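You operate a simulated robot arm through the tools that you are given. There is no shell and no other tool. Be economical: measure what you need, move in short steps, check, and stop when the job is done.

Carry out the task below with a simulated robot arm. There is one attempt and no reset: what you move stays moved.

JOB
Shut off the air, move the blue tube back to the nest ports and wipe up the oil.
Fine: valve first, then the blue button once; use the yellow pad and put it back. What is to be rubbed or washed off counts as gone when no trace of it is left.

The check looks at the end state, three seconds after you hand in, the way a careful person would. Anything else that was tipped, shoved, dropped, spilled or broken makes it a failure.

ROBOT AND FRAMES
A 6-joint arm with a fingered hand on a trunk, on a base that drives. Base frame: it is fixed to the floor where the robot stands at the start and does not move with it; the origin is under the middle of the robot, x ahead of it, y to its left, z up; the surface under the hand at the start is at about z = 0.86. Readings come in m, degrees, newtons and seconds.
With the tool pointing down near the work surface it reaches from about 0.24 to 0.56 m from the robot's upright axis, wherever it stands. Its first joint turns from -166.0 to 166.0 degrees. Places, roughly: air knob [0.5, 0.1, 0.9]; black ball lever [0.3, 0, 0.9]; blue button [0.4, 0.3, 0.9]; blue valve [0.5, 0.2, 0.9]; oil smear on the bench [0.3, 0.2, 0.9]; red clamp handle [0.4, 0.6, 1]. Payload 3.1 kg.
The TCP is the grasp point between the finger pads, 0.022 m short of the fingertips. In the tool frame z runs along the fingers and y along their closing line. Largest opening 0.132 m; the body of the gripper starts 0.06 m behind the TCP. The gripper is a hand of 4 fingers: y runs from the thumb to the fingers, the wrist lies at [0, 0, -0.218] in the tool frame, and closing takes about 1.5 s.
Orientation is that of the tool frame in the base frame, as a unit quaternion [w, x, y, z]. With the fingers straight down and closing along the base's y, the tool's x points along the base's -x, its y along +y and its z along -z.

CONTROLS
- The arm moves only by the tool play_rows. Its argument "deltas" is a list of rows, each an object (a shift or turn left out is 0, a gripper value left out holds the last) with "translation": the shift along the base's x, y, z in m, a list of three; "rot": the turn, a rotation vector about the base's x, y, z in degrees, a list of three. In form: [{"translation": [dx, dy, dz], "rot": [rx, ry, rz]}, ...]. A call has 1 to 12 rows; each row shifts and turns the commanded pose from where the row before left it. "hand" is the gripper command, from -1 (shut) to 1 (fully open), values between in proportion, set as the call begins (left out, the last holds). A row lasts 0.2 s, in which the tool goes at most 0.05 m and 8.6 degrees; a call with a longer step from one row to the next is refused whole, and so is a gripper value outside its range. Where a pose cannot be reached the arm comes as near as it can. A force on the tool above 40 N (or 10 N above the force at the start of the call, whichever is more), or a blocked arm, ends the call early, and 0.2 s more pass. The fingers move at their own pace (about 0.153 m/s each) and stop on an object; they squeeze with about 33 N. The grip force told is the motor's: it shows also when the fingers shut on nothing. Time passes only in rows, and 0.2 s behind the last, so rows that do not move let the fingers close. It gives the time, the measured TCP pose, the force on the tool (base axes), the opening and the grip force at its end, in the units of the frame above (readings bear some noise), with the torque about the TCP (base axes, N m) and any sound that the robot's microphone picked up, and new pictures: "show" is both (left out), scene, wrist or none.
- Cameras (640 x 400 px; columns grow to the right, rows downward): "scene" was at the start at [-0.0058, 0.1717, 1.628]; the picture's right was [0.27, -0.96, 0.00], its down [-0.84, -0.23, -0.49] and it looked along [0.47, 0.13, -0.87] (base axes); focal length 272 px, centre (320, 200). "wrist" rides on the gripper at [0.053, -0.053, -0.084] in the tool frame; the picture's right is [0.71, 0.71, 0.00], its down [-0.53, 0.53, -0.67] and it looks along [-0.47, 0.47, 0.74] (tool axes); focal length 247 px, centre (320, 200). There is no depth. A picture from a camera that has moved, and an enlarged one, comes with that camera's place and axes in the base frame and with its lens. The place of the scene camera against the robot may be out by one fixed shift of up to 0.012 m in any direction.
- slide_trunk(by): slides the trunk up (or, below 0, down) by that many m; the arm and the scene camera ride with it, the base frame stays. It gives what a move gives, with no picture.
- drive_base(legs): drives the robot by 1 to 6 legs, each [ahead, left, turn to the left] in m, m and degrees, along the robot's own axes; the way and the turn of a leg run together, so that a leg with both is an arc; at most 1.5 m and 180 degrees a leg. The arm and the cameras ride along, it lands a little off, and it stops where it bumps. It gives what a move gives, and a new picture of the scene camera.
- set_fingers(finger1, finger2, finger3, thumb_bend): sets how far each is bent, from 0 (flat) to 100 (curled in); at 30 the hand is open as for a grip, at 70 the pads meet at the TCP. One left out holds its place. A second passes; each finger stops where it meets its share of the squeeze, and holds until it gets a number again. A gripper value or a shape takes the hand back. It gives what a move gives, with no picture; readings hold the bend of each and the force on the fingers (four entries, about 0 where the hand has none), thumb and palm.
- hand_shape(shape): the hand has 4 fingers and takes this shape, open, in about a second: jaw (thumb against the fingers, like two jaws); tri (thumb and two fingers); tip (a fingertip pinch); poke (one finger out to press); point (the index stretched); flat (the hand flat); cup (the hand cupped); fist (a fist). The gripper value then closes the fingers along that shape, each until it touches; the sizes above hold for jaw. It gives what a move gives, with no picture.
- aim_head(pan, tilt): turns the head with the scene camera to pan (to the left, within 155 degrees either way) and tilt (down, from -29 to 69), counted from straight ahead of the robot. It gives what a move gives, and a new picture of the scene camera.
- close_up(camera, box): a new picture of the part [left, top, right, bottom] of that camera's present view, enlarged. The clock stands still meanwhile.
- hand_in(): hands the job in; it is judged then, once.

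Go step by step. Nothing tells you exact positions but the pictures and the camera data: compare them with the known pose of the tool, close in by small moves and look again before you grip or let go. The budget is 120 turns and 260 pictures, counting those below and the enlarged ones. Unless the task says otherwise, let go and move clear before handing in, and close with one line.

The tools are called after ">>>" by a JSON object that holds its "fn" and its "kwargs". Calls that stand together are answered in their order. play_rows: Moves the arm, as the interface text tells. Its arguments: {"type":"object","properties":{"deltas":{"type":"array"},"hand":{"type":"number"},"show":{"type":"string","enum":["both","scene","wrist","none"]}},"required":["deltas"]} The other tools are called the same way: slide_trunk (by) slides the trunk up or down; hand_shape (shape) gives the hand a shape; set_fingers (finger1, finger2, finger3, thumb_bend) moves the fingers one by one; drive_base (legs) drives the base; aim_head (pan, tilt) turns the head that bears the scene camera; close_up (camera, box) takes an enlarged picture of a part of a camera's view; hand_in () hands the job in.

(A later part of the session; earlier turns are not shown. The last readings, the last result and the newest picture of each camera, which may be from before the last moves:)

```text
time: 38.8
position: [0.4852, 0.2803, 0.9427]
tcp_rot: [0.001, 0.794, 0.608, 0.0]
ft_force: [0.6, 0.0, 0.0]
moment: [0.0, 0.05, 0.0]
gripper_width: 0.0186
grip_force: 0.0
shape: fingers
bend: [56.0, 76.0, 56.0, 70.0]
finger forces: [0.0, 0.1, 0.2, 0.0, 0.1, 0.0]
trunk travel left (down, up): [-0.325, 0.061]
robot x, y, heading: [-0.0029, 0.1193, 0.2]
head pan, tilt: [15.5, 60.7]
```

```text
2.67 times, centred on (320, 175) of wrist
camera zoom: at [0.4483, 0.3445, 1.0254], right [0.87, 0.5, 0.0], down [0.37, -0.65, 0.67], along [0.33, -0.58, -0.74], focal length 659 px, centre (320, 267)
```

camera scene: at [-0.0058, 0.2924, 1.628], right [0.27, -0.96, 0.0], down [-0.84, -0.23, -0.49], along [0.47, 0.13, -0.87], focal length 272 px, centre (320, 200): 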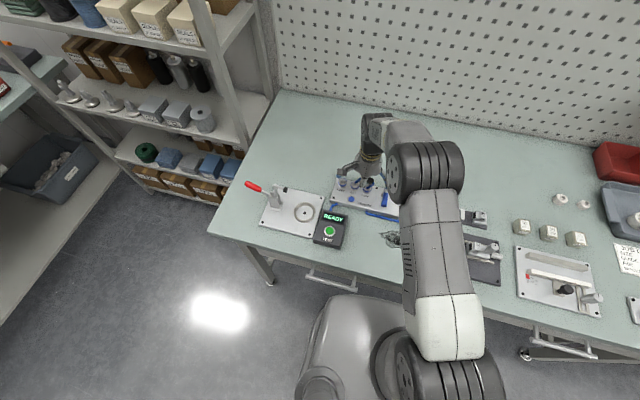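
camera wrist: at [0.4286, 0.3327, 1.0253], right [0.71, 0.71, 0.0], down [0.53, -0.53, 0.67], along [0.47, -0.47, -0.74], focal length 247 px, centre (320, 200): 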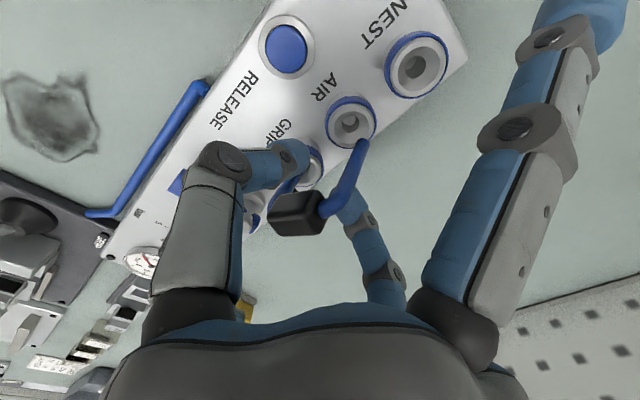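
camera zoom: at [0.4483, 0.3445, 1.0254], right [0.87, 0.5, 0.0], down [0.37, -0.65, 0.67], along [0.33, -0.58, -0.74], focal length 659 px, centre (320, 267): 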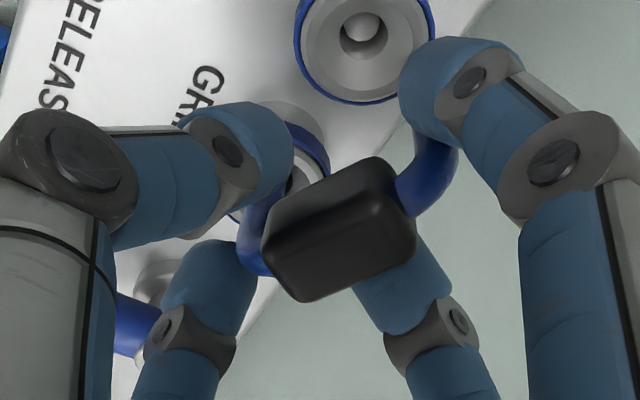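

>>> {"fn": "play_rows", "kwargs": {"deltas": [{"rot": [0, 0, -8], "translation": [0.002, 0, 0]}], "show": "none"}}

>>> {"fn": "set_fingers", "kwargs": {"finger1": 62, "finger3": 62}}

>>> {"fn": "close_up", "kwargs": {"camera": "scene", "box": [335, 160, 399, 200]}}

>>> {"fn": "close_up", "kwargs": {"camera": "wrist", "box": [200, 100, 440, 250]}}

```text
time: 39.2
position: [0.487, 0.2802, 0.9415]
tcp_rot: [0.0, 0.835, 0.551, 0.0]
ft_force: [-0.5, -1.1, 0.5]
moment: [0.0, 0.02, 0.04]
gripper_width: 0.019
grip_force: 0.5
shape: fingers
bend: [56.0, 76.0, 56.0, 70.0]
finger forces: [0.1, 0.1, 0.0, 0.0, 0.0, 0.0]
trunk travel left (down, up): [-0.325, 0.061]
robot x, y, heading: [-0.0016, 0.1212, -0.0]
head pan, tilt: [15.5, 60.7]
```

```text
time: 40.2
position: [0.4879, 0.2792, 0.9415]
tcp_rot: [0.0, 0.834, 0.552, 0.0]
ft_force: [0.4, -0.8, 0.1]
moment: [-0.08, -0.01, 0.01]
gripper_width: 0.0116
grip_force: 1.6
shape: fingers
bend: [61.0, 75.0, 59.0, 70.0]
finger forces: [0.4, 0.6, 1.9, 0.1, 0.1, 0.0]
trunk travel left (down, up): [-0.325, 0.061]
robot x, y, heading: [0.0013, 0.1188, 0.2]
head pan, tilt: [15.5, 60.7]
```

```text
10.00 times, centred on (367, 180) of scene
camera zoom: at [-0.0057, 0.2921, 1.628], right [0.27, -0.96, 0.0], down [-0.84, -0.23, -0.49], along [0.47, 0.13, -0.87], focal length 2720 px, centre (-150, 400)
```

zoom: 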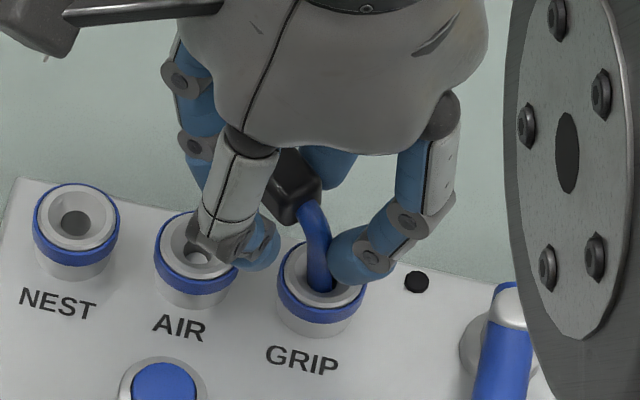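

```text
2.67 times, centred on (320, 175) of wrist
camera zoom: at [0.4596, 0.3488, 1.0252], right [0.93, 0.37, 0.0], down [0.28, -0.69, 0.67], along [0.25, -0.62, -0.74], focal length 659 px, centre (320, 267)
```

zoom: 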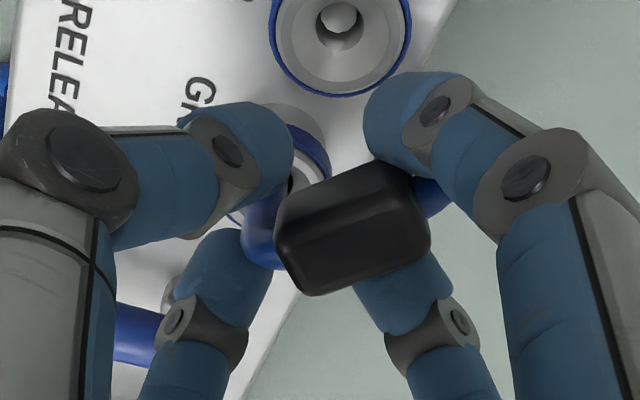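

Contact on both sides. I'll squeeze fully now.

>>> {"fn": "set_fingers", "kwargs": {"finger1": 72, "finger3": 72}}

>>> {"fn": "close_up", "kwargs": {"camera": "scene", "box": [335, 160, 399, 200]}}

>>> {"fn": "close_up", "kwargs": {"camera": "wrist", "box": [200, 100, 440, 250]}}

```text
time: 41.2
position: [0.4877, 0.2789, 0.9429]
tcp_rot: [-0.001, 0.834, 0.552, 0.001]
ft_force: [0.4, -6.1, -1.7]
moment: [-0.12, 0.0, 0.03]
gripper_width: 0.0064
grip_force: 7.7
shape: fingers
bend: [65.0, 55.0, 61.0, 70.0]
finger forces: [4.2, 3.1, 7.8, 0.0, 0.0, 0.0]
trunk travel left (down, up): [-0.325, 0.061]
robot x, y, heading: [0.0024, 0.1202, -0.0]
head pan, tilt: [15.5, 60.7]
```

```text
10.00 times, centred on (367, 180) of scene
camera zoom: at [-0.0057, 0.2913, 1.6281], right [0.27, -0.96, 0.0], down [-0.84, -0.23, -0.49], along [0.47, 0.13, -0.87], focal length 2720 px, centre (-150, 400)
```

zoom: 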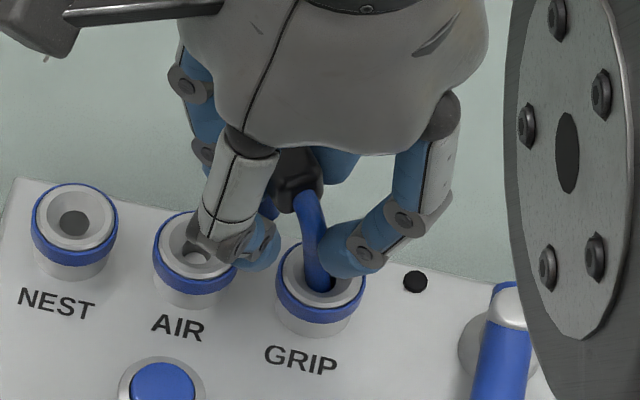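

```text
2.67 times, centred on (320, 175) of wrist
camera zoom: at [0.4596, 0.3482, 1.0252], right [0.93, 0.37, 0.0], down [0.28, -0.69, 0.67], along [0.25, -0.62, -0.74], focal length 659 px, centre (320, 267)
```

zoom: 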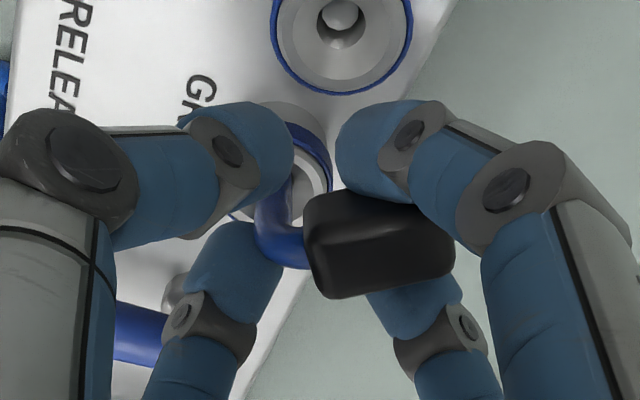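

Squeezing makes the jumper yaw further, so this isn't a good hold. I'll loosen the side fingers to a loose cage and reset finger2.

>>> {"fn": "set_fingers", "kwargs": {"finger1": 54, "finger3": 56}}

>>> {"fn": "close_up", "kwargs": {"camera": "scene", "box": [335, 160, 399, 200]}}

>>> {"fn": "close_up", "kwargs": {"camera": "wrist", "box": [200, 100, 440, 250]}}

```text
time: 42.2
position: [0.4869, 0.2801, 0.9428]
tcp_rot: [0.0, 0.834, 0.552, 0.0]
ft_force: [1.5, -0.3, -0.2]
moment: [-0.02, 0.02, 0.0]
gripper_width: 0.022
grip_force: 1.0
shape: fingers
bend: [54.0, 75.0, 56.0, 70.0]
finger forces: [0.0, 0.8, 0.0, 0.0, 0.1, 0.1]
trunk travel left (down, up): [-0.325, 0.061]
robot x, y, heading: [-0.0006, 0.1219, 0.2]
head pan, tilt: [15.5, 60.7]
```

```text
10.00 times, centred on (367, 180) of scene
camera zoom: at [-0.0057, 0.2924, 1.628], right [0.27, -0.96, 0.0], down [-0.84, -0.23, -0.49], along [0.47, 0.13, -0.87], focal length 2720 px, centre (-150, 400)
```

zoom: 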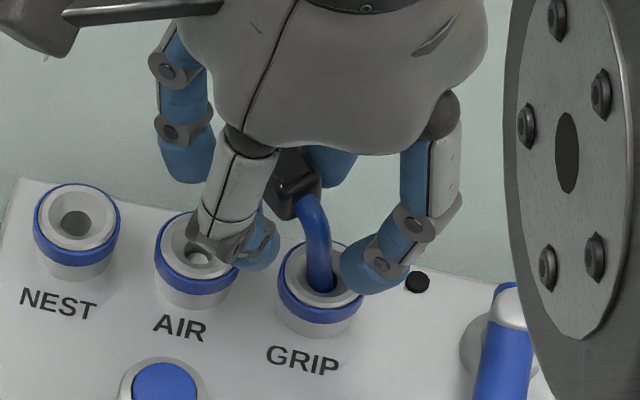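

```text
2.67 times, centred on (320, 175) of wrist
camera zoom: at [0.4597, 0.3491, 1.0252], right [0.93, 0.37, 0.0], down [0.28, -0.69, 0.67], along [0.25, -0.62, -0.74], focal length 659 px, centre (320, 267)
```

zoom: 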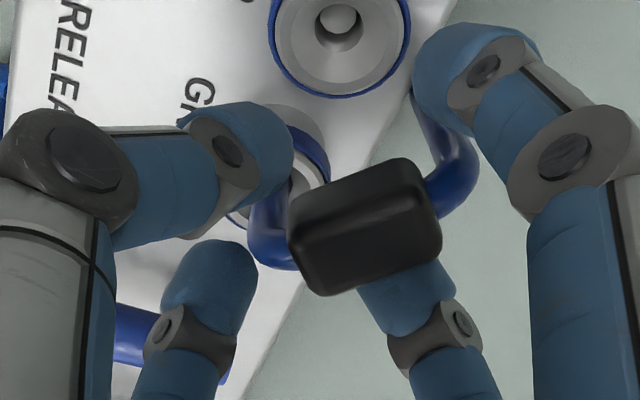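

Now I'll open thumb and finger2 from under the block while the side fingers still cage it, so that it settles.

>>> {"fn": "set_fingers", "kwargs": {"finger2": 56, "thumb_bend": 56}}

>>> {"fn": "close_up", "kwargs": {"camera": "scene", "box": [335, 160, 399, 200]}}

>>> {"fn": "close_up", "kwargs": {"camera": "wrist", "box": [200, 100, 440, 250]}}

```text
time: 43.2
position: [0.4874, 0.2804, 0.9428]
tcp_rot: [0.0, 0.834, 0.552, 0.0]
ft_force: [-0.4, -1.6, -0.5]
moment: [0.02, -0.02, 0.02]
gripper_width: 0.0282
grip_force: 0.1
shape: fingers
bend: [54.0, 56.0, 56.0, 56.0]
finger forces: [0.0, 0.0, 0.0, 0.0, 0.0, 0.0]
trunk travel left (down, up): [-0.325, 0.061]
robot x, y, heading: [0.0035, 0.1202, -0.1]
head pan, tilt: [15.5, 60.7]
```

```text
10.00 times, centred on (367, 180) of scene
camera zoom: at [-0.0058, 0.2924, 1.628], right [0.27, -0.96, 0.0], down [-0.84, -0.23, -0.49], along [0.47, 0.13, -0.87], focal length 2720 px, centre (-150, 400)
```

zoom: 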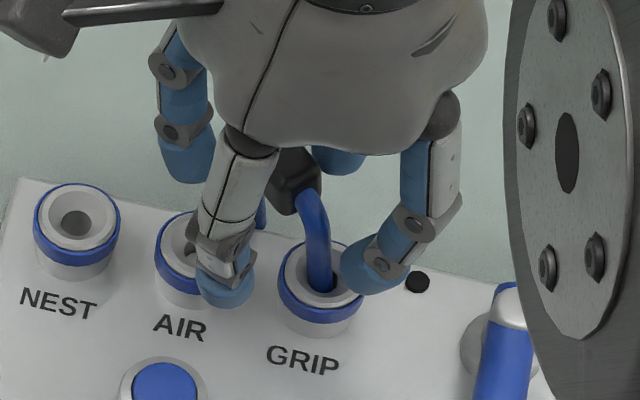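

```text
2.67 times, centred on (320, 175) of wrist
camera zoom: at [0.4596, 0.3491, 1.0252], right [0.93, 0.37, 0.0], down [0.28, -0.69, 0.67], along [0.25, -0.62, -0.74], focal length 659 px, centre (320, 267)
```

zoom: 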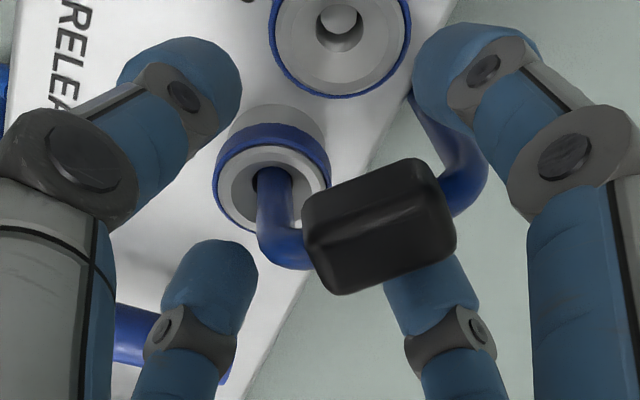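

The jumper now stands in the GRIP port, with its other leg hanging behind AIR. I'll open the fingers, rise a little and align the yaw with the block to regrip it higher.

>>> {"fn": "set_fingers", "kwargs": {"finger1": 40, "finger2": 42, "finger3": 40, "thumb_bend": 42}}

>>> {"fn": "play_rows", "kwargs": {"deltas": [{"translation": [0, 0, 0.015]}, {"translation": [0.003, 0, 0.015], "rot": [0, 0, -7]}, {"translation": [0.004, 0, 0.005], "rot": [0, 0, -7]}, {}]}}

>>> {"fn": "close_up", "kwargs": {"camera": "scene", "box": [335, 160, 399, 200]}}

>>> {"fn": "close_up", "kwargs": {"camera": "wrist", "box": [200, 80, 440, 230]}}

```text
time: 44.2
position: [0.4875, 0.2799, 0.9418]
tcp_rot: [0.0, 0.834, 0.552, 0.0]
ft_force: [0.3, 0.3, -0.3]
moment: [-0.02, 0.0, 0.02]
gripper_width: 0.0619
grip_force: 0.1
shape: fingers
bend: [40.0, 42.0, 40.0, 42.0]
finger forces: [0.0, 0.1, 0.0, 0.0, 0.0, 0.1]
trunk travel left (down, up): [-0.325, 0.061]
robot x, y, heading: [-0.0026, 0.1211, -0.2]
head pan, tilt: [15.5, 60.7]
```

```text
time: 45.2
position: [0.4935, 0.2795, 0.9775]
tcp_rot: [0.0, 0.896, 0.445, 0.0]
ft_force: [-0.3, -0.2, 0.6]
moment: [0.0, 0.03, 0.01]
gripper_width: 0.062
grip_force: 0.0
shape: fingers
bend: [40.0, 42.0, 40.0, 42.0]
finger forces: [0.1, 0.0, 0.0, 0.1, 0.0, 0.0]
trunk travel left (down, up): [-0.325, 0.061]
robot x, y, heading: [0.0029, 0.1226, 0.1]
head pan, tilt: [15.5, 60.7]
camera scene: at [-0.0059, 0.2924, 1.628], right [0.27, -0.96, 0.0], down [-0.84, -0.23, -0.49], along [0.47, 0.13, -0.87], focal length 272 px, centre (320, 200)
camera wrist: at [0.4843, 0.3538, 1.0603], right [0.99, 0.14, 0.0], down [0.1, -0.74, 0.67], along [0.09, -0.66, -0.74], focal length 247 px, centre (320, 200)
```

scene: 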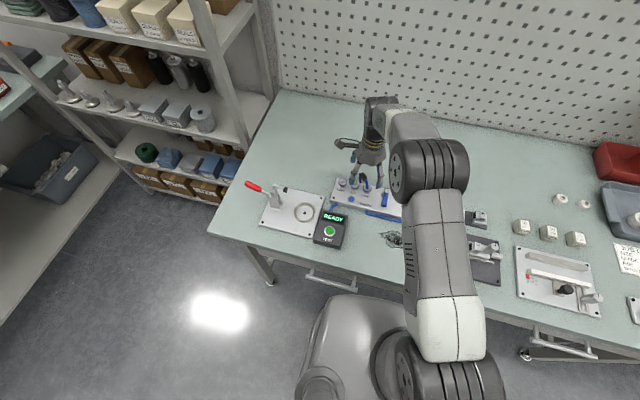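
wrist: 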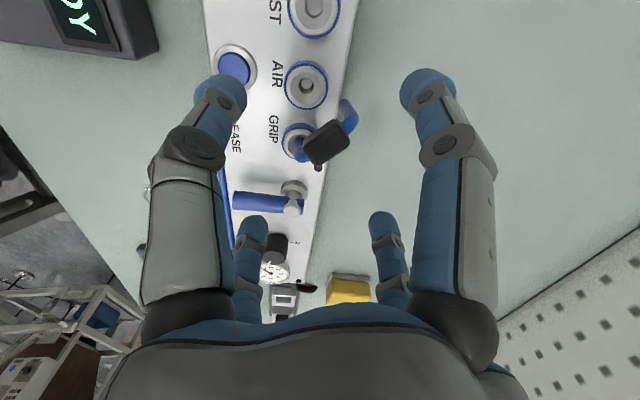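

```text
10.00 times, centred on (367, 180) of scene
camera zoom: at [-0.0059, 0.2924, 1.628], right [0.27, -0.96, 0.0], down [-0.84, -0.23, -0.49], along [0.47, 0.13, -0.87], focal length 2720 px, centre (-150, 400)
```

zoom: 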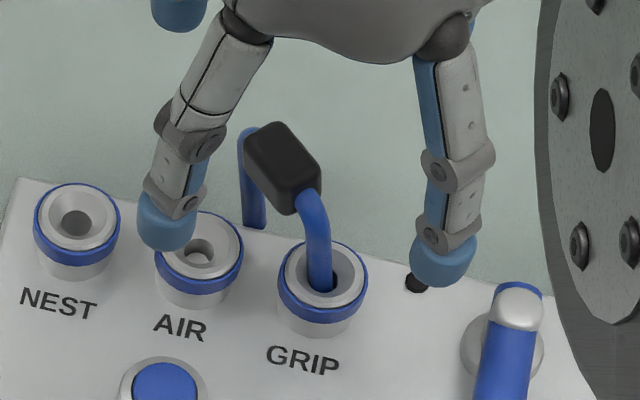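

```text
2.67 times, centred on (320, 155) of wrist
camera zoom: at [0.4843, 0.3538, 1.0603], right [0.99, 0.14, 0.0], down [0.1, -0.74, 0.67], along [0.09, -0.66, -0.74], focal length 659 px, centre (320, 320)
```

zoom: 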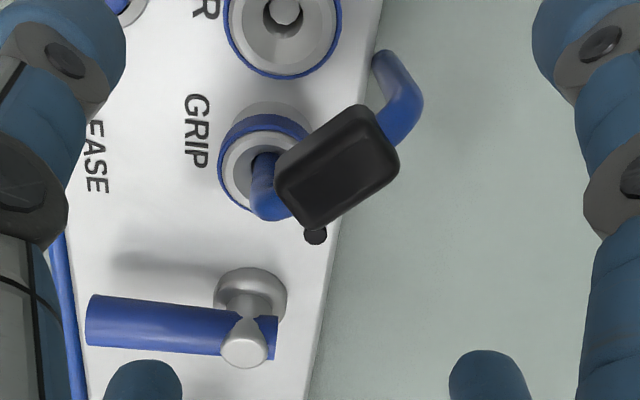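

The jumper stands stably with its block near (0.497, 0.281, 0.928), yawed 37°, and the hand is aligned with it. I'll lower so the block sits just above the fingertips.

>>> {"fn": "play_rows", "kwargs": {"deltas": [{"translation": [0.0035, 0.0015, -0.02]}, {"translation": [0, 0, -0.02]}, {}], "show": "none"}}

>>> {"fn": "set_fingers", "kwargs": {"finger2": 58, "thumb_bend": 58}}

>>> {"fn": "close_up", "kwargs": {"camera": "scene", "box": [335, 160, 399, 200]}}

>>> {"fn": "close_up", "kwargs": {"camera": "wrist", "box": [200, 100, 440, 250]}}

```text
time: 46.0
position: [0.4981, 0.2816, 0.9379]
tcp_rot: [0.0, 0.895, 0.446, 0.0]
ft_force: [0.0, 0.5, 0.6]
moment: [0.01, -0.02, -0.04]
gripper_width: 0.0619
grip_force: 0.1
shape: fingers
bend: [40.0, 42.0, 40.0, 42.0]
finger forces: [0.1, 0.0, 0.1, 0.1, 0.0, 0.0]
trunk travel left (down, up): [-0.325, 0.061]
robot x, y, heading: [-0.0016, 0.1217, 0.0]
head pan, tilt: [15.5, 60.7]
```

```text
time: 47.0
position: [0.4973, 0.2812, 0.9374]
tcp_rot: [0.001, 0.895, 0.445, 0.0]
ft_force: [0.0, -0.6, 0.8]
moment: [0.0, -0.02, 0.03]
gripper_width: 0.0474
grip_force: 0.0
shape: fingers
bend: [40.0, 57.0, 40.0, 57.0]
finger forces: [0.0, 0.0, 0.0, 0.1, 0.0, 0.1]
trunk travel left (down, up): [-0.325, 0.061]
robot x, y, heading: [0.0022, 0.1194, -0.2]
head pan, tilt: [15.5, 60.7]
```

```text
10.00 times, centred on (367, 180) of scene
camera zoom: at [-0.0058, 0.2924, 1.628], right [0.27, -0.96, 0.0], down [-0.84, -0.23, -0.49], along [0.47, 0.13, -0.87], focal length 2720 px, centre (-150, 400)
```

zoom: 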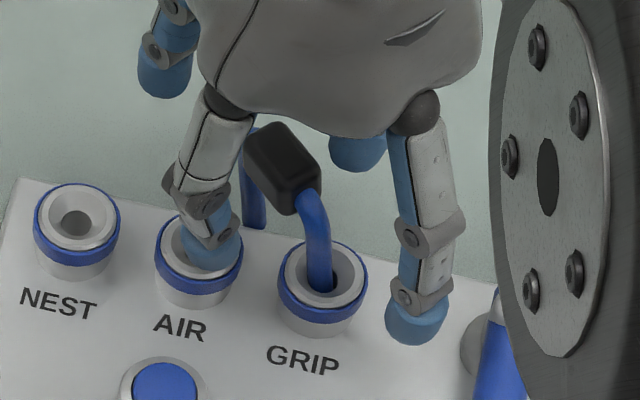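

```text
2.67 times, centred on (320, 175) of wrist
camera zoom: at [0.4876, 0.3549, 1.0207], right [0.99, 0.14, 0.0], down [0.1, -0.74, 0.67], along [0.09, -0.66, -0.74], focal length 659 px, centre (320, 267)
```

zoom: 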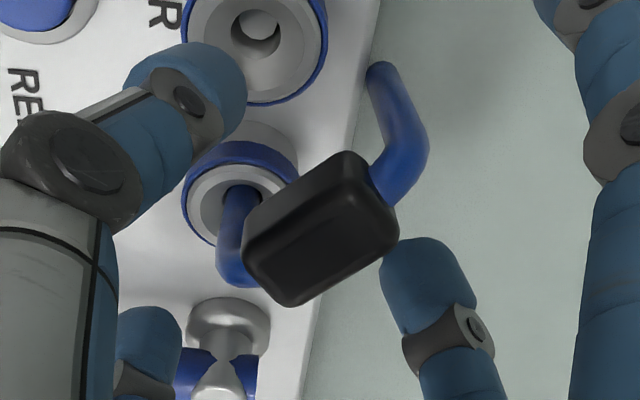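

Refined, the block is at about (0.497, 0.285, 0.932). I'll rise 7 mm so the tips meet it around mid-height, then close.

>>> {"fn": "play_rows", "kwargs": {"deltas": [{"translation": [0.0, 0.003, 0.007]}, {}], "show": "none"}}

>>> {"fn": "set_fingers", "kwargs": {"finger2": 76, "thumb_bend": 76}}

>>> {"fn": "close_up", "kwargs": {"camera": "scene", "box": [335, 160, 399, 200]}}

>>> {"fn": "close_up", "kwargs": {"camera": "wrist", "box": [200, 100, 440, 250]}}

```text
time: 47.6
position: [0.4974, 0.2851, 0.9448]
tcp_rot: [0.0, 0.895, 0.447, 0.0]
ft_force: [-0.1, -0.4, -0.2]
moment: [0.02, -0.01, -0.01]
gripper_width: 0.0474
grip_force: 0.1
shape: fingers
bend: [40.0, 57.0, 40.0, 57.0]
finger forces: [0.0, 0.0, 0.1, 0.0, 0.0, 0.0]
trunk travel left (down, up): [-0.325, 0.061]
robot x, y, heading: [0.0006, 0.12, -0.1]
head pan, tilt: [15.5, 60.7]
```

```text
time: 48.6
position: [0.4977, 0.2841, 0.9443]
tcp_rot: [0.001, 0.895, 0.446, 0.0]
ft_force: [0.0, -0.4, 0.0]
moment: [-0.01, 0.01, -0.02]
gripper_width: 0.0421
grip_force: 9.1
shape: fingers
bend: [40.0, 63.0, 40.0, 67.0]
finger forces: [0.0, 9.1, 0.1, 0.0, 9.0, 0.0]
trunk travel left (down, up): [-0.325, 0.061]
robot x, y, heading: [-0.0015, 0.1216, 0.0]
head pan, tilt: [15.5, 60.7]
```

```text
10.00 times, centred on (367, 180) of scene
camera zoom: at [-0.0057, 0.2924, 1.628], right [0.27, -0.96, 0.0], down [-0.84, -0.23, -0.49], along [0.47, 0.13, -0.87], focal length 2720 px, centre (-150, 400)
```

zoom: 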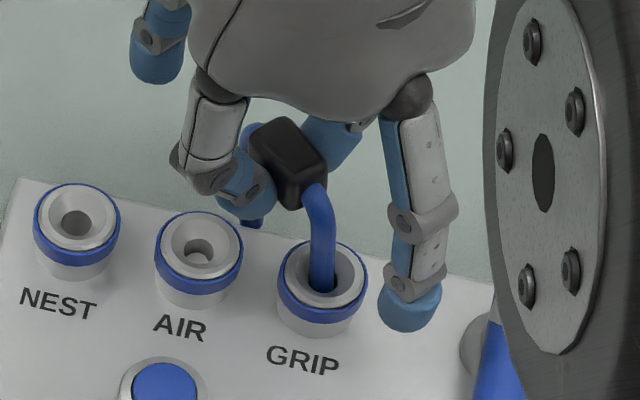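

```text
2.67 times, centred on (320, 175) of wrist
camera zoom: at [0.4873, 0.3581, 1.0275], right [0.99, 0.14, 0.0], down [0.1, -0.74, 0.67], along [0.09, -0.66, -0.74], focal length 659 px, centre (320, 267)
```

zoom: 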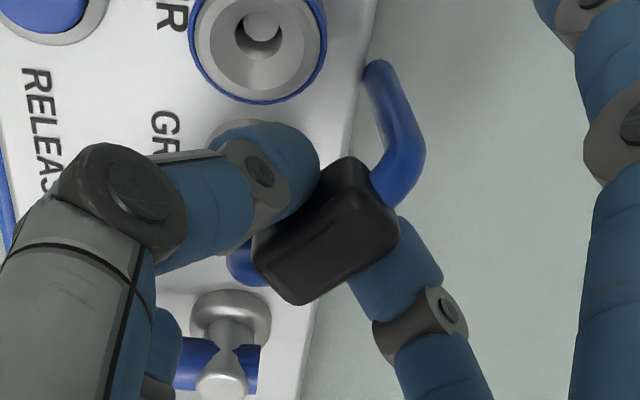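

The block is gripped with about 9 N each side. I'll lift straight up slowly.

>>> {"fn": "play_rows", "kwargs": {"deltas": [{"translation": [0, 0, 0.006]}, {"translation": [0, 0, 0.008]}, {"translation": [0, 0, 0.012]}, {"translation": [0, 0, 0.012]}, {"translation": [0, 0, 0.012]}, {}]}}

>>> {"fn": "close_up", "kwargs": {"camera": "scene", "box": [335, 150, 399, 190]}}

>>> {"fn": "close_up", "kwargs": {"camera": "wrist", "box": [200, 100, 440, 250]}}

```text
time: 50.0
position: [0.4966, 0.2849, 0.9948]
tcp_rot: [0.001, 0.895, 0.446, -0.001]
ft_force: [0.2, 0.1, 0.4]
moment: [0.02, -0.02, -0.03]
gripper_width: 0.042
grip_force: 9.8
shape: fingers
bend: [40.0, 63.0, 40.0, 67.0]
finger forces: [0.1, 9.0, 0.1, 0.0, 9.0, 0.0]
trunk travel left (down, up): [-0.325, 0.061]
robot x, y, heading: [-0.0008, 0.122, 0.0]
head pan, tilt: [15.5, 60.7]
camera scene: at [-0.0056, 0.2925, 1.628], right [0.27, -0.96, 0.0], down [-0.84, -0.23, -0.49], along [0.47, 0.13, -0.87], focal length 272 px, centre (320, 200)
camera wrist: at [0.4871, 0.3577, 1.0775], right [0.99, 0.14, 0.0], down [0.1, -0.74, 0.67], along [0.09, -0.66, -0.74], focal length 247 px, centre (320, 200)
```

scene: 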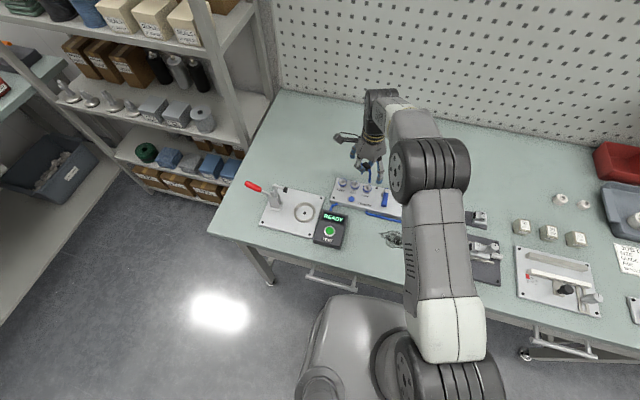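
wrist: 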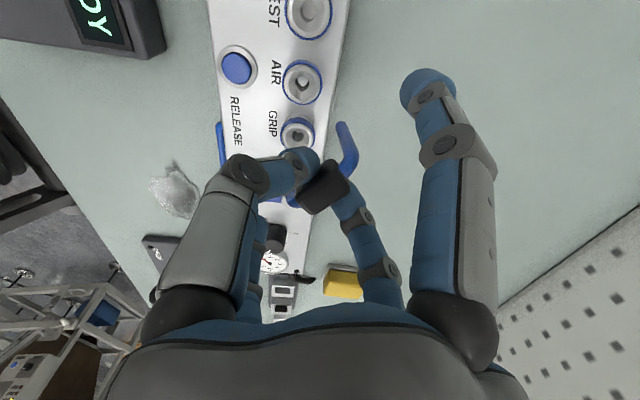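

```text
10.00 times, centred on (367, 170) of scene
camera zoom: at [-0.0056, 0.2925, 1.628], right [0.27, -0.96, 0.0], down [-0.84, -0.23, -0.49], along [0.47, 0.13, -0.87], focal length 2720 px, centre (-150, 500)
```

zoom: 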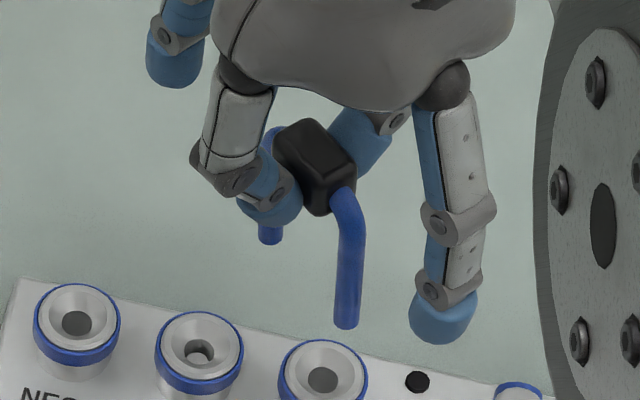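

```text
2.67 times, centred on (320, 175) of wrist
camera zoom: at [0.4871, 0.3577, 1.0775], right [0.99, 0.14, 0.0], down [0.1, -0.74, 0.67], along [0.09, -0.66, -0.74], focal length 659 px, centre (320, 267)
```

zoom: 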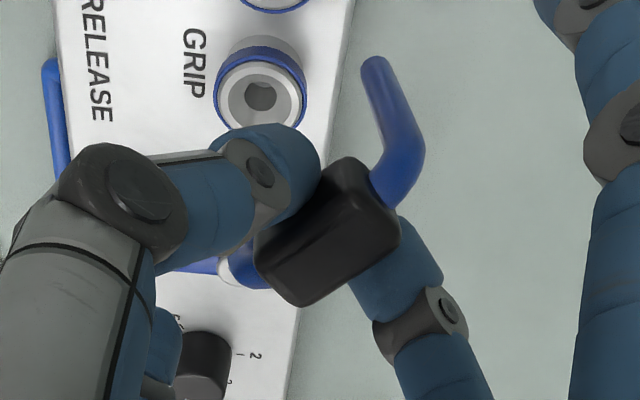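

The jumper is securely held and out of its port. I'll raise it a little more, yaw back 37° and move over the NEST–AIR pair.

>>> {"fn": "play_rows", "kwargs": {"deltas": [{"translation": [0, 0, 0.015], "rot": [0, 0, 7.4]}, {"translation": [-0.003, 0.005, 0], "rot": [0, 0, 7.4]}, {"translation": [-0.003, 0.01, 0], "rot": [0, 0, 7.4]}, {"translation": [-0.003, 0.01, 0], "rot": [0, 0, 7.4]}, {"translation": [-0.003, 0.01, 0], "rot": [0, 0, 7.4]}, {"translation": [-0.001, 0.003, 0]}, {}], "show": "none"}}

>>> {"fn": "close_up", "kwargs": {"camera": "scene", "box": [325, 150, 389, 190]}}

>>> {"fn": "close_up", "kwargs": {"camera": "wrist", "box": [200, 80, 440, 230]}}

```text
time: 51.6
position: [0.4846, 0.3228, 1.0101]
tcp_rot: [0.0, 0.707, 0.707, 0.0]
ft_force: [-0.2, -0.6, -0.7]
moment: [-0.01, 0.0, -0.01]
gripper_width: 0.0419
grip_force: 8.8
shape: fingers
bend: [40.0, 63.0, 40.0, 67.0]
finger forces: [0.0, 9.1, 0.0, 0.1, 9.0, 0.0]
trunk travel left (down, up): [-0.325, 0.061]
robot x, y, heading: [0.0003, 0.1183, -0.1]
head pan, tilt: [15.5, 60.7]
```

```text
10.00 times, centred on (357, 170) of scene
camera zoom: at [-0.0058, 0.2925, 1.628], right [0.27, -0.96, 0.0], down [-0.84, -0.23, -0.49], along [0.47, 0.13, -0.87], focal length 2720 px, centre (-50, 500)
```

zoom: 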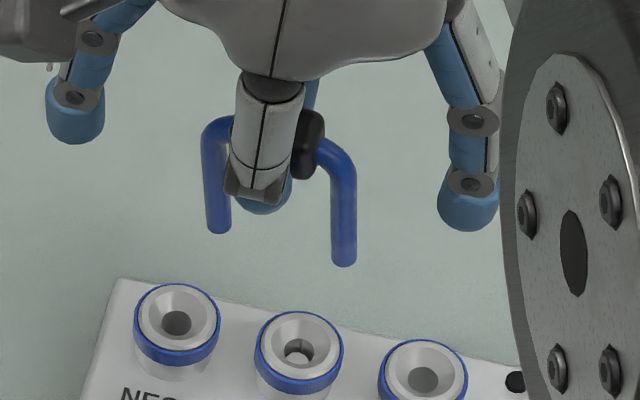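

```text
2.67 times, centred on (320, 155) of wrist
camera zoom: at [0.4318, 0.3753, 1.0923], right [0.71, 0.71, 0.0], down [0.53, -0.53, 0.67], along [0.47, -0.47, -0.74], focal length 659 px, centre (320, 320)
```

zoom: 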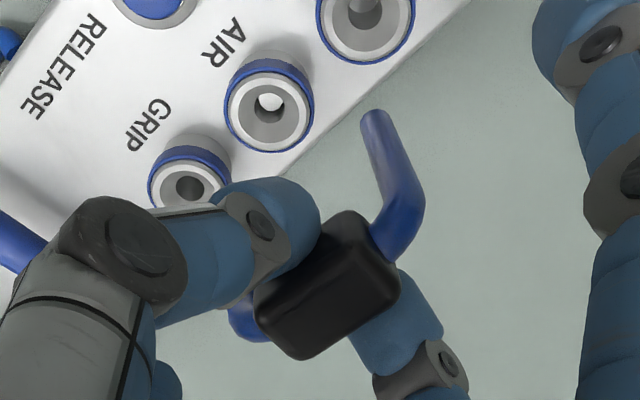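

The legs are parallel to the ports but tilted in-plane by about 6°, so their ends sit ~8 mm towards -y. I'll roll +6° about x and look again.

>>> {"fn": "play_rows", "kwargs": {"deltas": [{"rot": [6, 0, 0], "translation": [-0.001, 0.001, -0.01]}, {"translation": [0, 0, -0.01]}, {}], "show": "none"}}

>>> {"fn": "close_up", "kwargs": {"camera": "scene", "box": [325, 155, 389, 195]}}

>>> {"fn": "close_up", "kwargs": {"camera": "wrist", "box": [200, 80, 440, 230]}}

```text
time: 52.4
position: [0.4835, 0.3226, 0.988]
tcp_rot: [-0.037, 0.706, 0.706, 0.037]
ft_force: [0.0, 0.0, -0.4]
moment: [-0.05, 0.01, -0.02]
gripper_width: 0.0422
grip_force: 9.3
shape: fingers
bend: [40.0, 63.0, 40.0, 67.0]
finger forces: [0.0, 9.0, 0.1, 0.0, 9.1, 0.0]
trunk travel left (down, up): [-0.325, 0.061]
robot x, y, heading: [0.0009, 0.1256, -0.1]
head pan, tilt: [15.5, 60.7]
```

```text
10.00 times, centred on (357, 175) of scene
camera zoom: at [-0.0059, 0.2921, 1.628], right [0.27, -0.96, 0.0], down [-0.84, -0.23, -0.49], along [0.47, 0.13, -0.87], focal length 2720 px, centre (-50, 450)
```

zoom: 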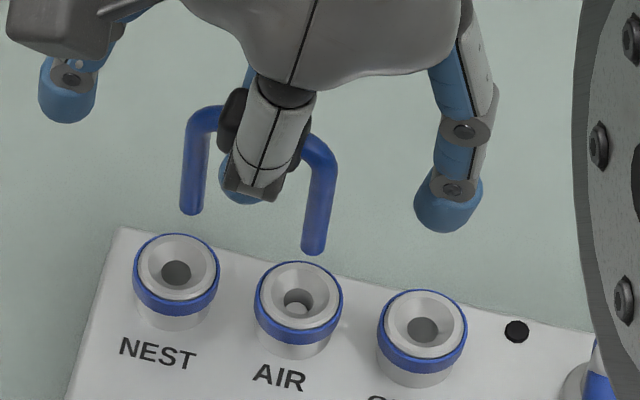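

```text
2.67 times, centred on (320, 155) of wrist
camera zoom: at [0.431, 0.3663, 1.0773], right [0.71, 0.7, 0.07], down [0.53, -0.59, 0.61], along [0.47, -0.39, -0.79], focal length 659 px, centre (320, 320)
```

zoom: 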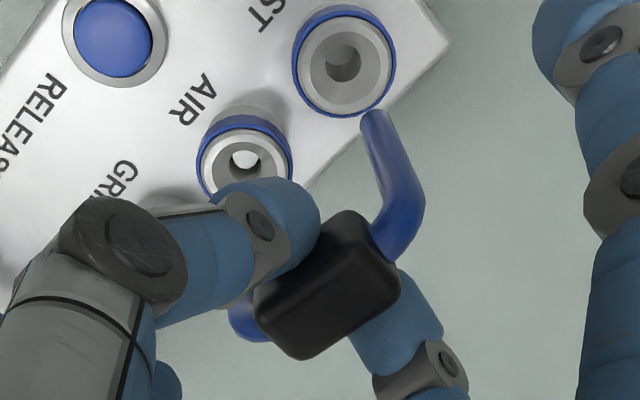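

Legs look vertical and about 2 mm short in y and 2–3 mm too far in x. I'll fine-adjust and lower a bit.

>>> {"fn": "play_rows", "kwargs": {"deltas": [{"rot": [-2, 0, 0], "translation": [-0.0025, 0.0035, -0.01]}, {"translation": [0, 0, -0.008]}, {}], "show": "none"}}

>>> {"fn": "close_up", "kwargs": {"camera": "scene", "box": [325, 155, 389, 195]}}

>>> {"fn": "close_up", "kwargs": {"camera": "wrist", "box": [200, 80, 440, 230]}}

```text
time: 53.2
position: [0.4813, 0.3279, 0.9708]
tcp_rot: [-0.025, 0.706, 0.707, 0.024]
ft_force: [0.5, 0.5, -1.5]
moment: [-0.02, 0.0, -0.02]
gripper_width: 0.0417
grip_force: 9.1
shape: fingers
bend: [40.0, 63.0, 40.0, 67.0]
finger forces: [0.0, 9.0, 0.0, 0.0, 9.1, 0.0]
trunk travel left (down, up): [-0.325, 0.061]
robot x, y, heading: [-0.0034, 0.1213, -0.0]
head pan, tilt: [15.5, 60.7]
```

```text
10.00 times, centred on (357, 175) of scene
camera zoom: at [-0.0058, 0.2927, 1.628], right [0.27, -0.96, 0.0], down [-0.84, -0.23, -0.49], along [0.47, 0.13, -0.87], focal length 2720 px, centre (-50, 450)
```

zoom: 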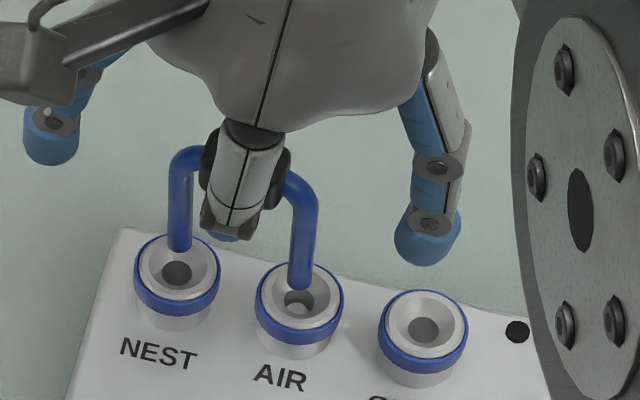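

```text
2.67 times, centred on (320, 155) of wrist
camera zoom: at [0.4286, 0.3738, 1.0578], right [0.71, 0.71, 0.05], down [0.53, -0.57, 0.63], along [0.47, -0.42, -0.77], focal length 659 px, centre (320, 320)
```

zoom: 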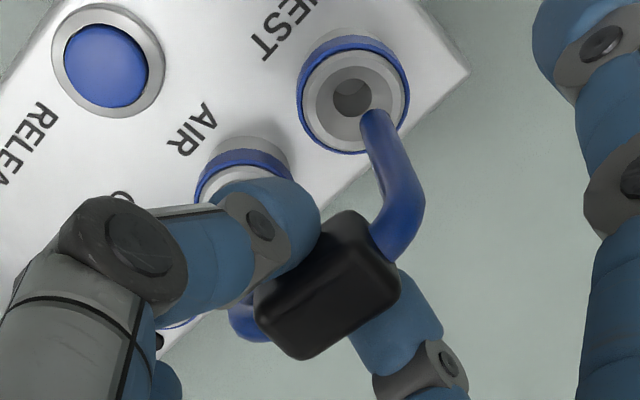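

The +y leg seems ~5 mm too far in +x, which means a small yaw. I'll correct the yaw by +3° and x by -3 mm, then look again.

>>> {"fn": "play_rows", "kwargs": {"deltas": [{"rot": [0, 0, 3], "translation": [-0.003, -0.0005, 0]}, {}], "show": "none"}}

>>> {"fn": "close_up", "kwargs": {"camera": "scene", "box": [325, 165, 373, 195]}}

>>> {"fn": "close_up", "kwargs": {"camera": "wrist", "box": [240, 80, 400, 180]}}

```text
time: 53.8
position: [0.4775, 0.327, 0.9709]
tcp_rot: [-0.026, 0.688, 0.725, 0.024]
ft_force: [-0.3, 0.0, 0.6]
moment: [0.0, 0.0, 0.01]
gripper_width: 0.0422
grip_force: 9.0
shape: fingers
bend: [40.0, 63.0, 40.0, 67.0]
finger forces: [0.0, 8.9, 0.0, 0.0, 9.0, 0.0]
trunk travel left (down, up): [-0.325, 0.061]
robot x, y, heading: [0.0038, 0.1231, -0.0]
head pan, tilt: [15.5, 60.7]
```

```text
13.33 times, centred on (349, 180) of scene
camera zoom: at [-0.0057, 0.2925, 1.628], right [0.27, -0.96, 0.0], down [-0.84, -0.23, -0.49], along [0.47, 0.13, -0.87], focal length 3626 px, centre (-67, 467)
```

zoom: 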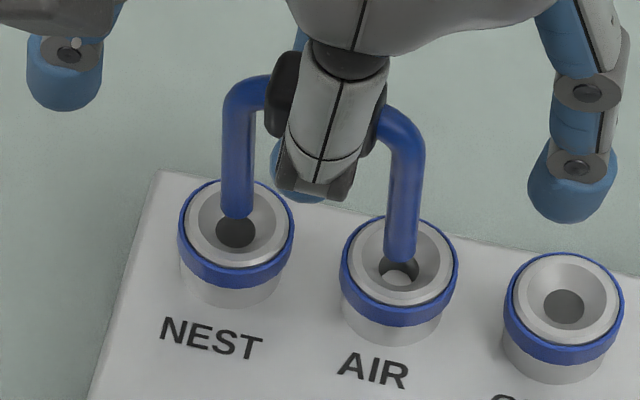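

```text
4.00 times, centred on (320, 130) of wrist
camera zoom: at [0.4229, 0.3701, 1.0579], right [0.67, 0.74, 0.05], down [0.56, -0.54, 0.63], along [0.49, -0.39, -0.78], focal length 988 px, centre (320, 480)
```

zoom: 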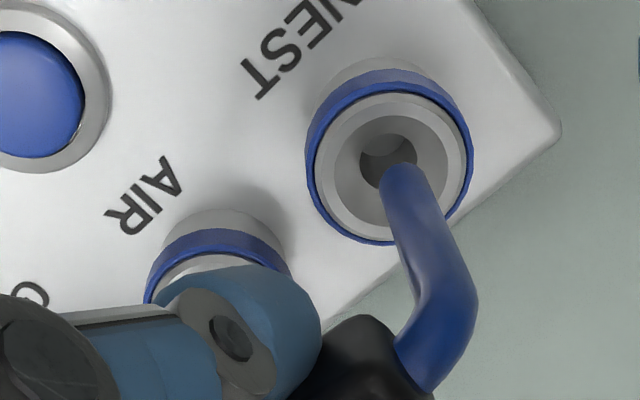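

Both leg ends now sit just above their funnels. I'll nudge slightly and lower gently.

>>> {"fn": "play_rows", "kwargs": {"deltas": [{"translation": [-0.0015, -0.001, -0.003]}, {"translation": [0, 0, -0.003]}, {"translation": [0, 0, -0.003]}, {"translation": [0, 0, -0.003]}], "show": "none"}}

>>> {"fn": "close_up", "kwargs": {"camera": "scene", "box": [325, 165, 373, 195]}}

>>> {"fn": "close_up", "kwargs": {"camera": "wrist", "box": [240, 80, 400, 180]}}

```text
time: 54.8
position: [0.4756, 0.3254, 0.9598]
tcp_rot: [-0.025, 0.688, 0.724, 0.024]
ft_force: [0.0, 0.3, 0.3]
moment: [-0.02, 0.0, 0.0]
gripper_width: 0.0423
grip_force: 9.5
shape: fingers
bend: [40.0, 63.0, 40.0, 67.0]
finger forces: [0.1, 9.2, 0.1, 0.0, 8.9, 0.1]
trunk travel left (down, up): [-0.325, 0.061]
robot x, y, heading: [-0.0015, 0.121, 0.1]
head pan, tilt: [15.5, 60.7]
```

```text
13.33 times, centred on (349, 180) of scene
camera zoom: at [-0.0057, 0.2925, 1.628], right [0.27, -0.96, 0.0], down [-0.84, -0.23, -0.49], along [0.47, 0.13, -0.87], focal length 3626 px, centre (-67, 467)
```

zoom: 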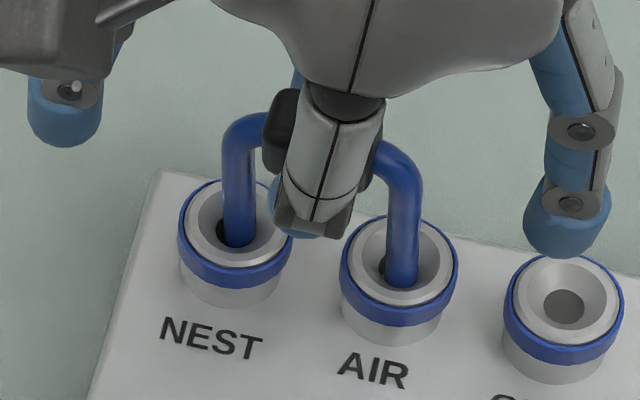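

```text
4.00 times, centred on (320, 130) of wrist
camera zoom: at [0.4213, 0.3692, 1.0459], right [0.67, 0.74, 0.05], down [0.56, -0.54, 0.63], along [0.49, -0.39, -0.78], focal length 988 px, centre (320, 480)
```

zoom: 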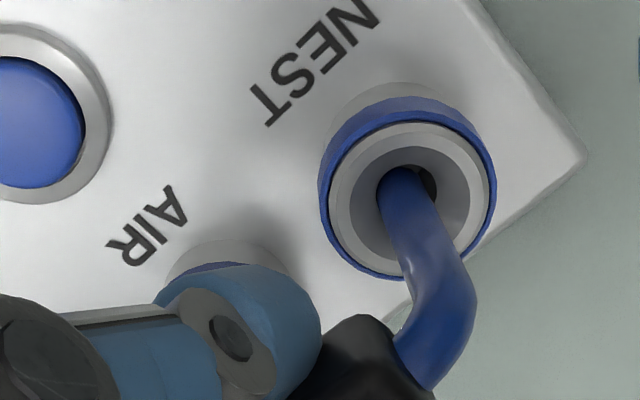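

The ends are in the funnels but slightly past the holes, so I'll shift +1.5 mm in x and y and lower on.

>>> {"fn": "play_rows", "kwargs": {"deltas": [{"translation": [0.0015, 0.0015, 0]}, {"translation": [0, 0, -0.003]}, {"translation": [0, 0, -0.003]}, {"translation": [0, 0, -0.002]}], "show": "none"}}

>>> {"fn": "close_up", "kwargs": {"camera": "scene", "box": [325, 165, 373, 195]}}

>>> {"fn": "close_up", "kwargs": {"camera": "wrist", "box": [240, 80, 400, 180]}}

```text
time: 55.8
position: [0.4776, 0.3276, 0.9519]
tcp_rot: [-0.026, 0.688, 0.725, 0.024]
ft_force: [0.5, 0.9, 1.1]
moment: [0.0, -0.01, 0.03]
gripper_width: 0.0418
grip_force: 9.4
shape: fingers
bend: [40.0, 63.0, 40.0, 67.0]
finger forces: [0.0, 9.6, 0.0, 0.0, 9.3, 0.1]
trunk travel left (down, up): [-0.325, 0.061]
robot x, y, heading: [0.0046, 0.124, -0.1]
head pan, tilt: [15.5, 60.7]
```

```text
13.33 times, centred on (349, 180) of scene
camera zoom: at [-0.0061, 0.2926, 1.628], right [0.27, -0.96, 0.0], down [-0.84, -0.23, -0.49], along [0.47, 0.13, -0.87], focal length 3626 px, centre (-67, 467)
```

zoom: 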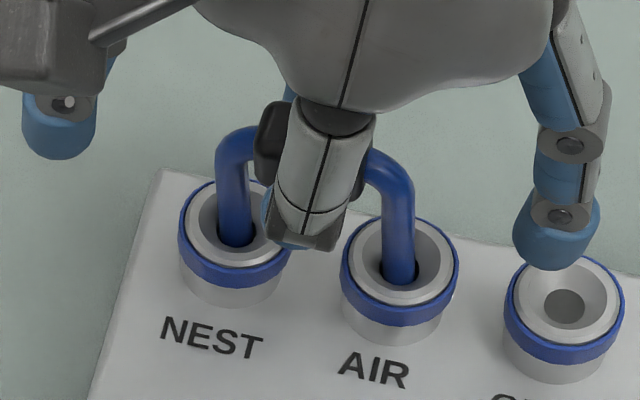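

```text
4.00 times, centred on (320, 130) of wrist
camera zoom: at [0.4226, 0.3709, 1.0381], right [0.67, 0.74, 0.05], down [0.55, -0.54, 0.63], along [0.49, -0.39, -0.77], focal length 988 px, centre (320, 480)
```

zoom: 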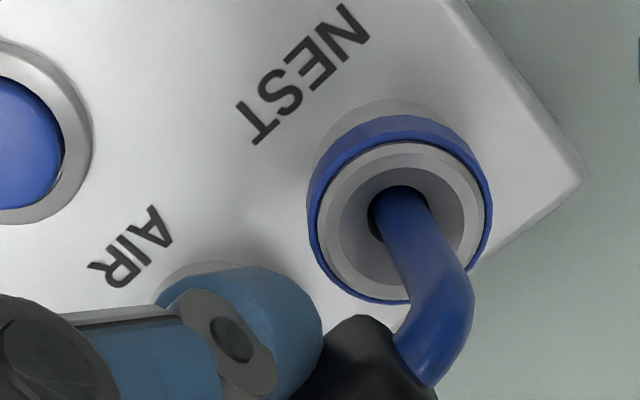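

Both legs are entering the holes. I'll keep lowering with the force watched.

>>> {"fn": "play_rows", "kwargs": {"deltas": [{"translation": [0, 0, -0.003]}, {"translation": [0, 0, -0.003]}, {"translation": [0, 0, -0.002]}], "show": "none"}}

>>> {"fn": "close_up", "kwargs": {"camera": "scene", "box": [325, 165, 373, 195]}}

```text
time: 56.6
position: [0.4765, 0.3271, 0.9458]
tcp_rot: [-0.024, 0.688, 0.725, 0.026]
ft_force: [-1.3, 4.4, 19.5]
moment: [0.03, -0.11, 0.03]
gripper_width: 0.0419
grip_force: 14.1
shape: fingers
bend: [40.0, 61.0, 40.0, 72.0]
finger forces: [0.0, 14.1, 0.0, 0.0, 14.0, 0.0]
trunk travel left (down, up): [-0.325, 0.061]
robot x, y, heading: [0.0011, 0.1194, -0.1]
head pan, tilt: [15.5, 60.7]
```

```text
13.33 times, centred on (349, 180) of scene
camera zoom: at [-0.0086, 0.2921, 1.6282], right [0.27, -0.96, 0.0], down [-0.84, -0.23, -0.49], along [0.47, 0.13, -0.87], focal length 3626 px, centre (-67, 467)
```

zoom: 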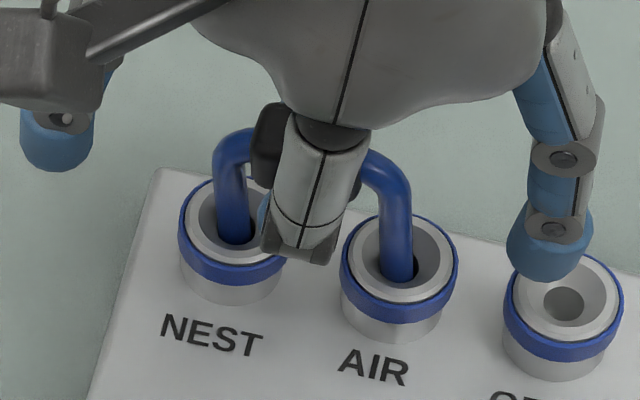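

Firm resistance of about 20 N, so the legs look seated. One more small push for certainty.

>>> {"fn": "play_rows", "kwargs": {"deltas": [{"translation": [0, 0, -0.002]}, {}], "show": "none"}}

>>> {"fn": "close_up", "kwargs": {"camera": "scene", "box": [325, 165, 373, 195]}}

>>> {"fn": "close_up", "kwargs": {"camera": "wrist", "box": [200, 80, 440, 230]}}

```text
time: 57.2
position: [0.4767, 0.327, 0.939]
tcp_rot: [-0.026, 0.688, 0.725, 0.022]
ft_force: [-0.9, -1.2, -8.5]
moment: [-0.04, 0.03, 0.01]
gripper_width: 0.0417
grip_force: 7.8
shape: fingers
bend: [40.0, 64.0, 40.0, 72.0]
finger forces: [0.0, 8.9, 0.0, 0.0, 7.3, 0.0]
trunk travel left (down, up): [-0.325, 0.061]
robot x, y, heading: [-0.0063, 0.1203, -0.3]
head pan, tilt: [15.5, 60.7]
```

```text
13.33 times, centred on (349, 180) of scene
camera zoom: at [-0.0054, 0.2926, 1.6277], right [0.27, -0.96, 0.0], down [-0.84, -0.23, -0.49], along [0.47, 0.13, -0.87], focal length 3626 px, centre (-67, 467)
```

zoom: 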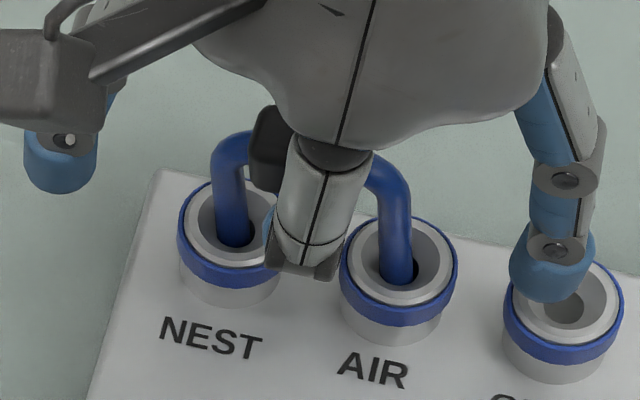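

```text
2.67 times, centred on (320, 155) of wrist
camera zoom: at [0.4223, 0.37, 1.0258], right [0.67, 0.74, 0.04], down [0.56, -0.54, 0.63], along [0.49, -0.4, -0.78], focal length 659 px, centre (320, 320)
```

zoom: 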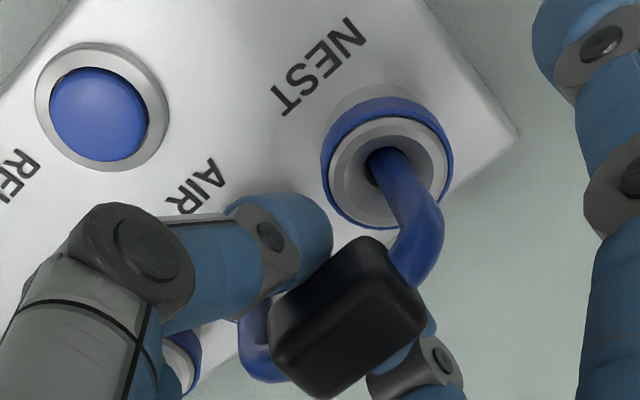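

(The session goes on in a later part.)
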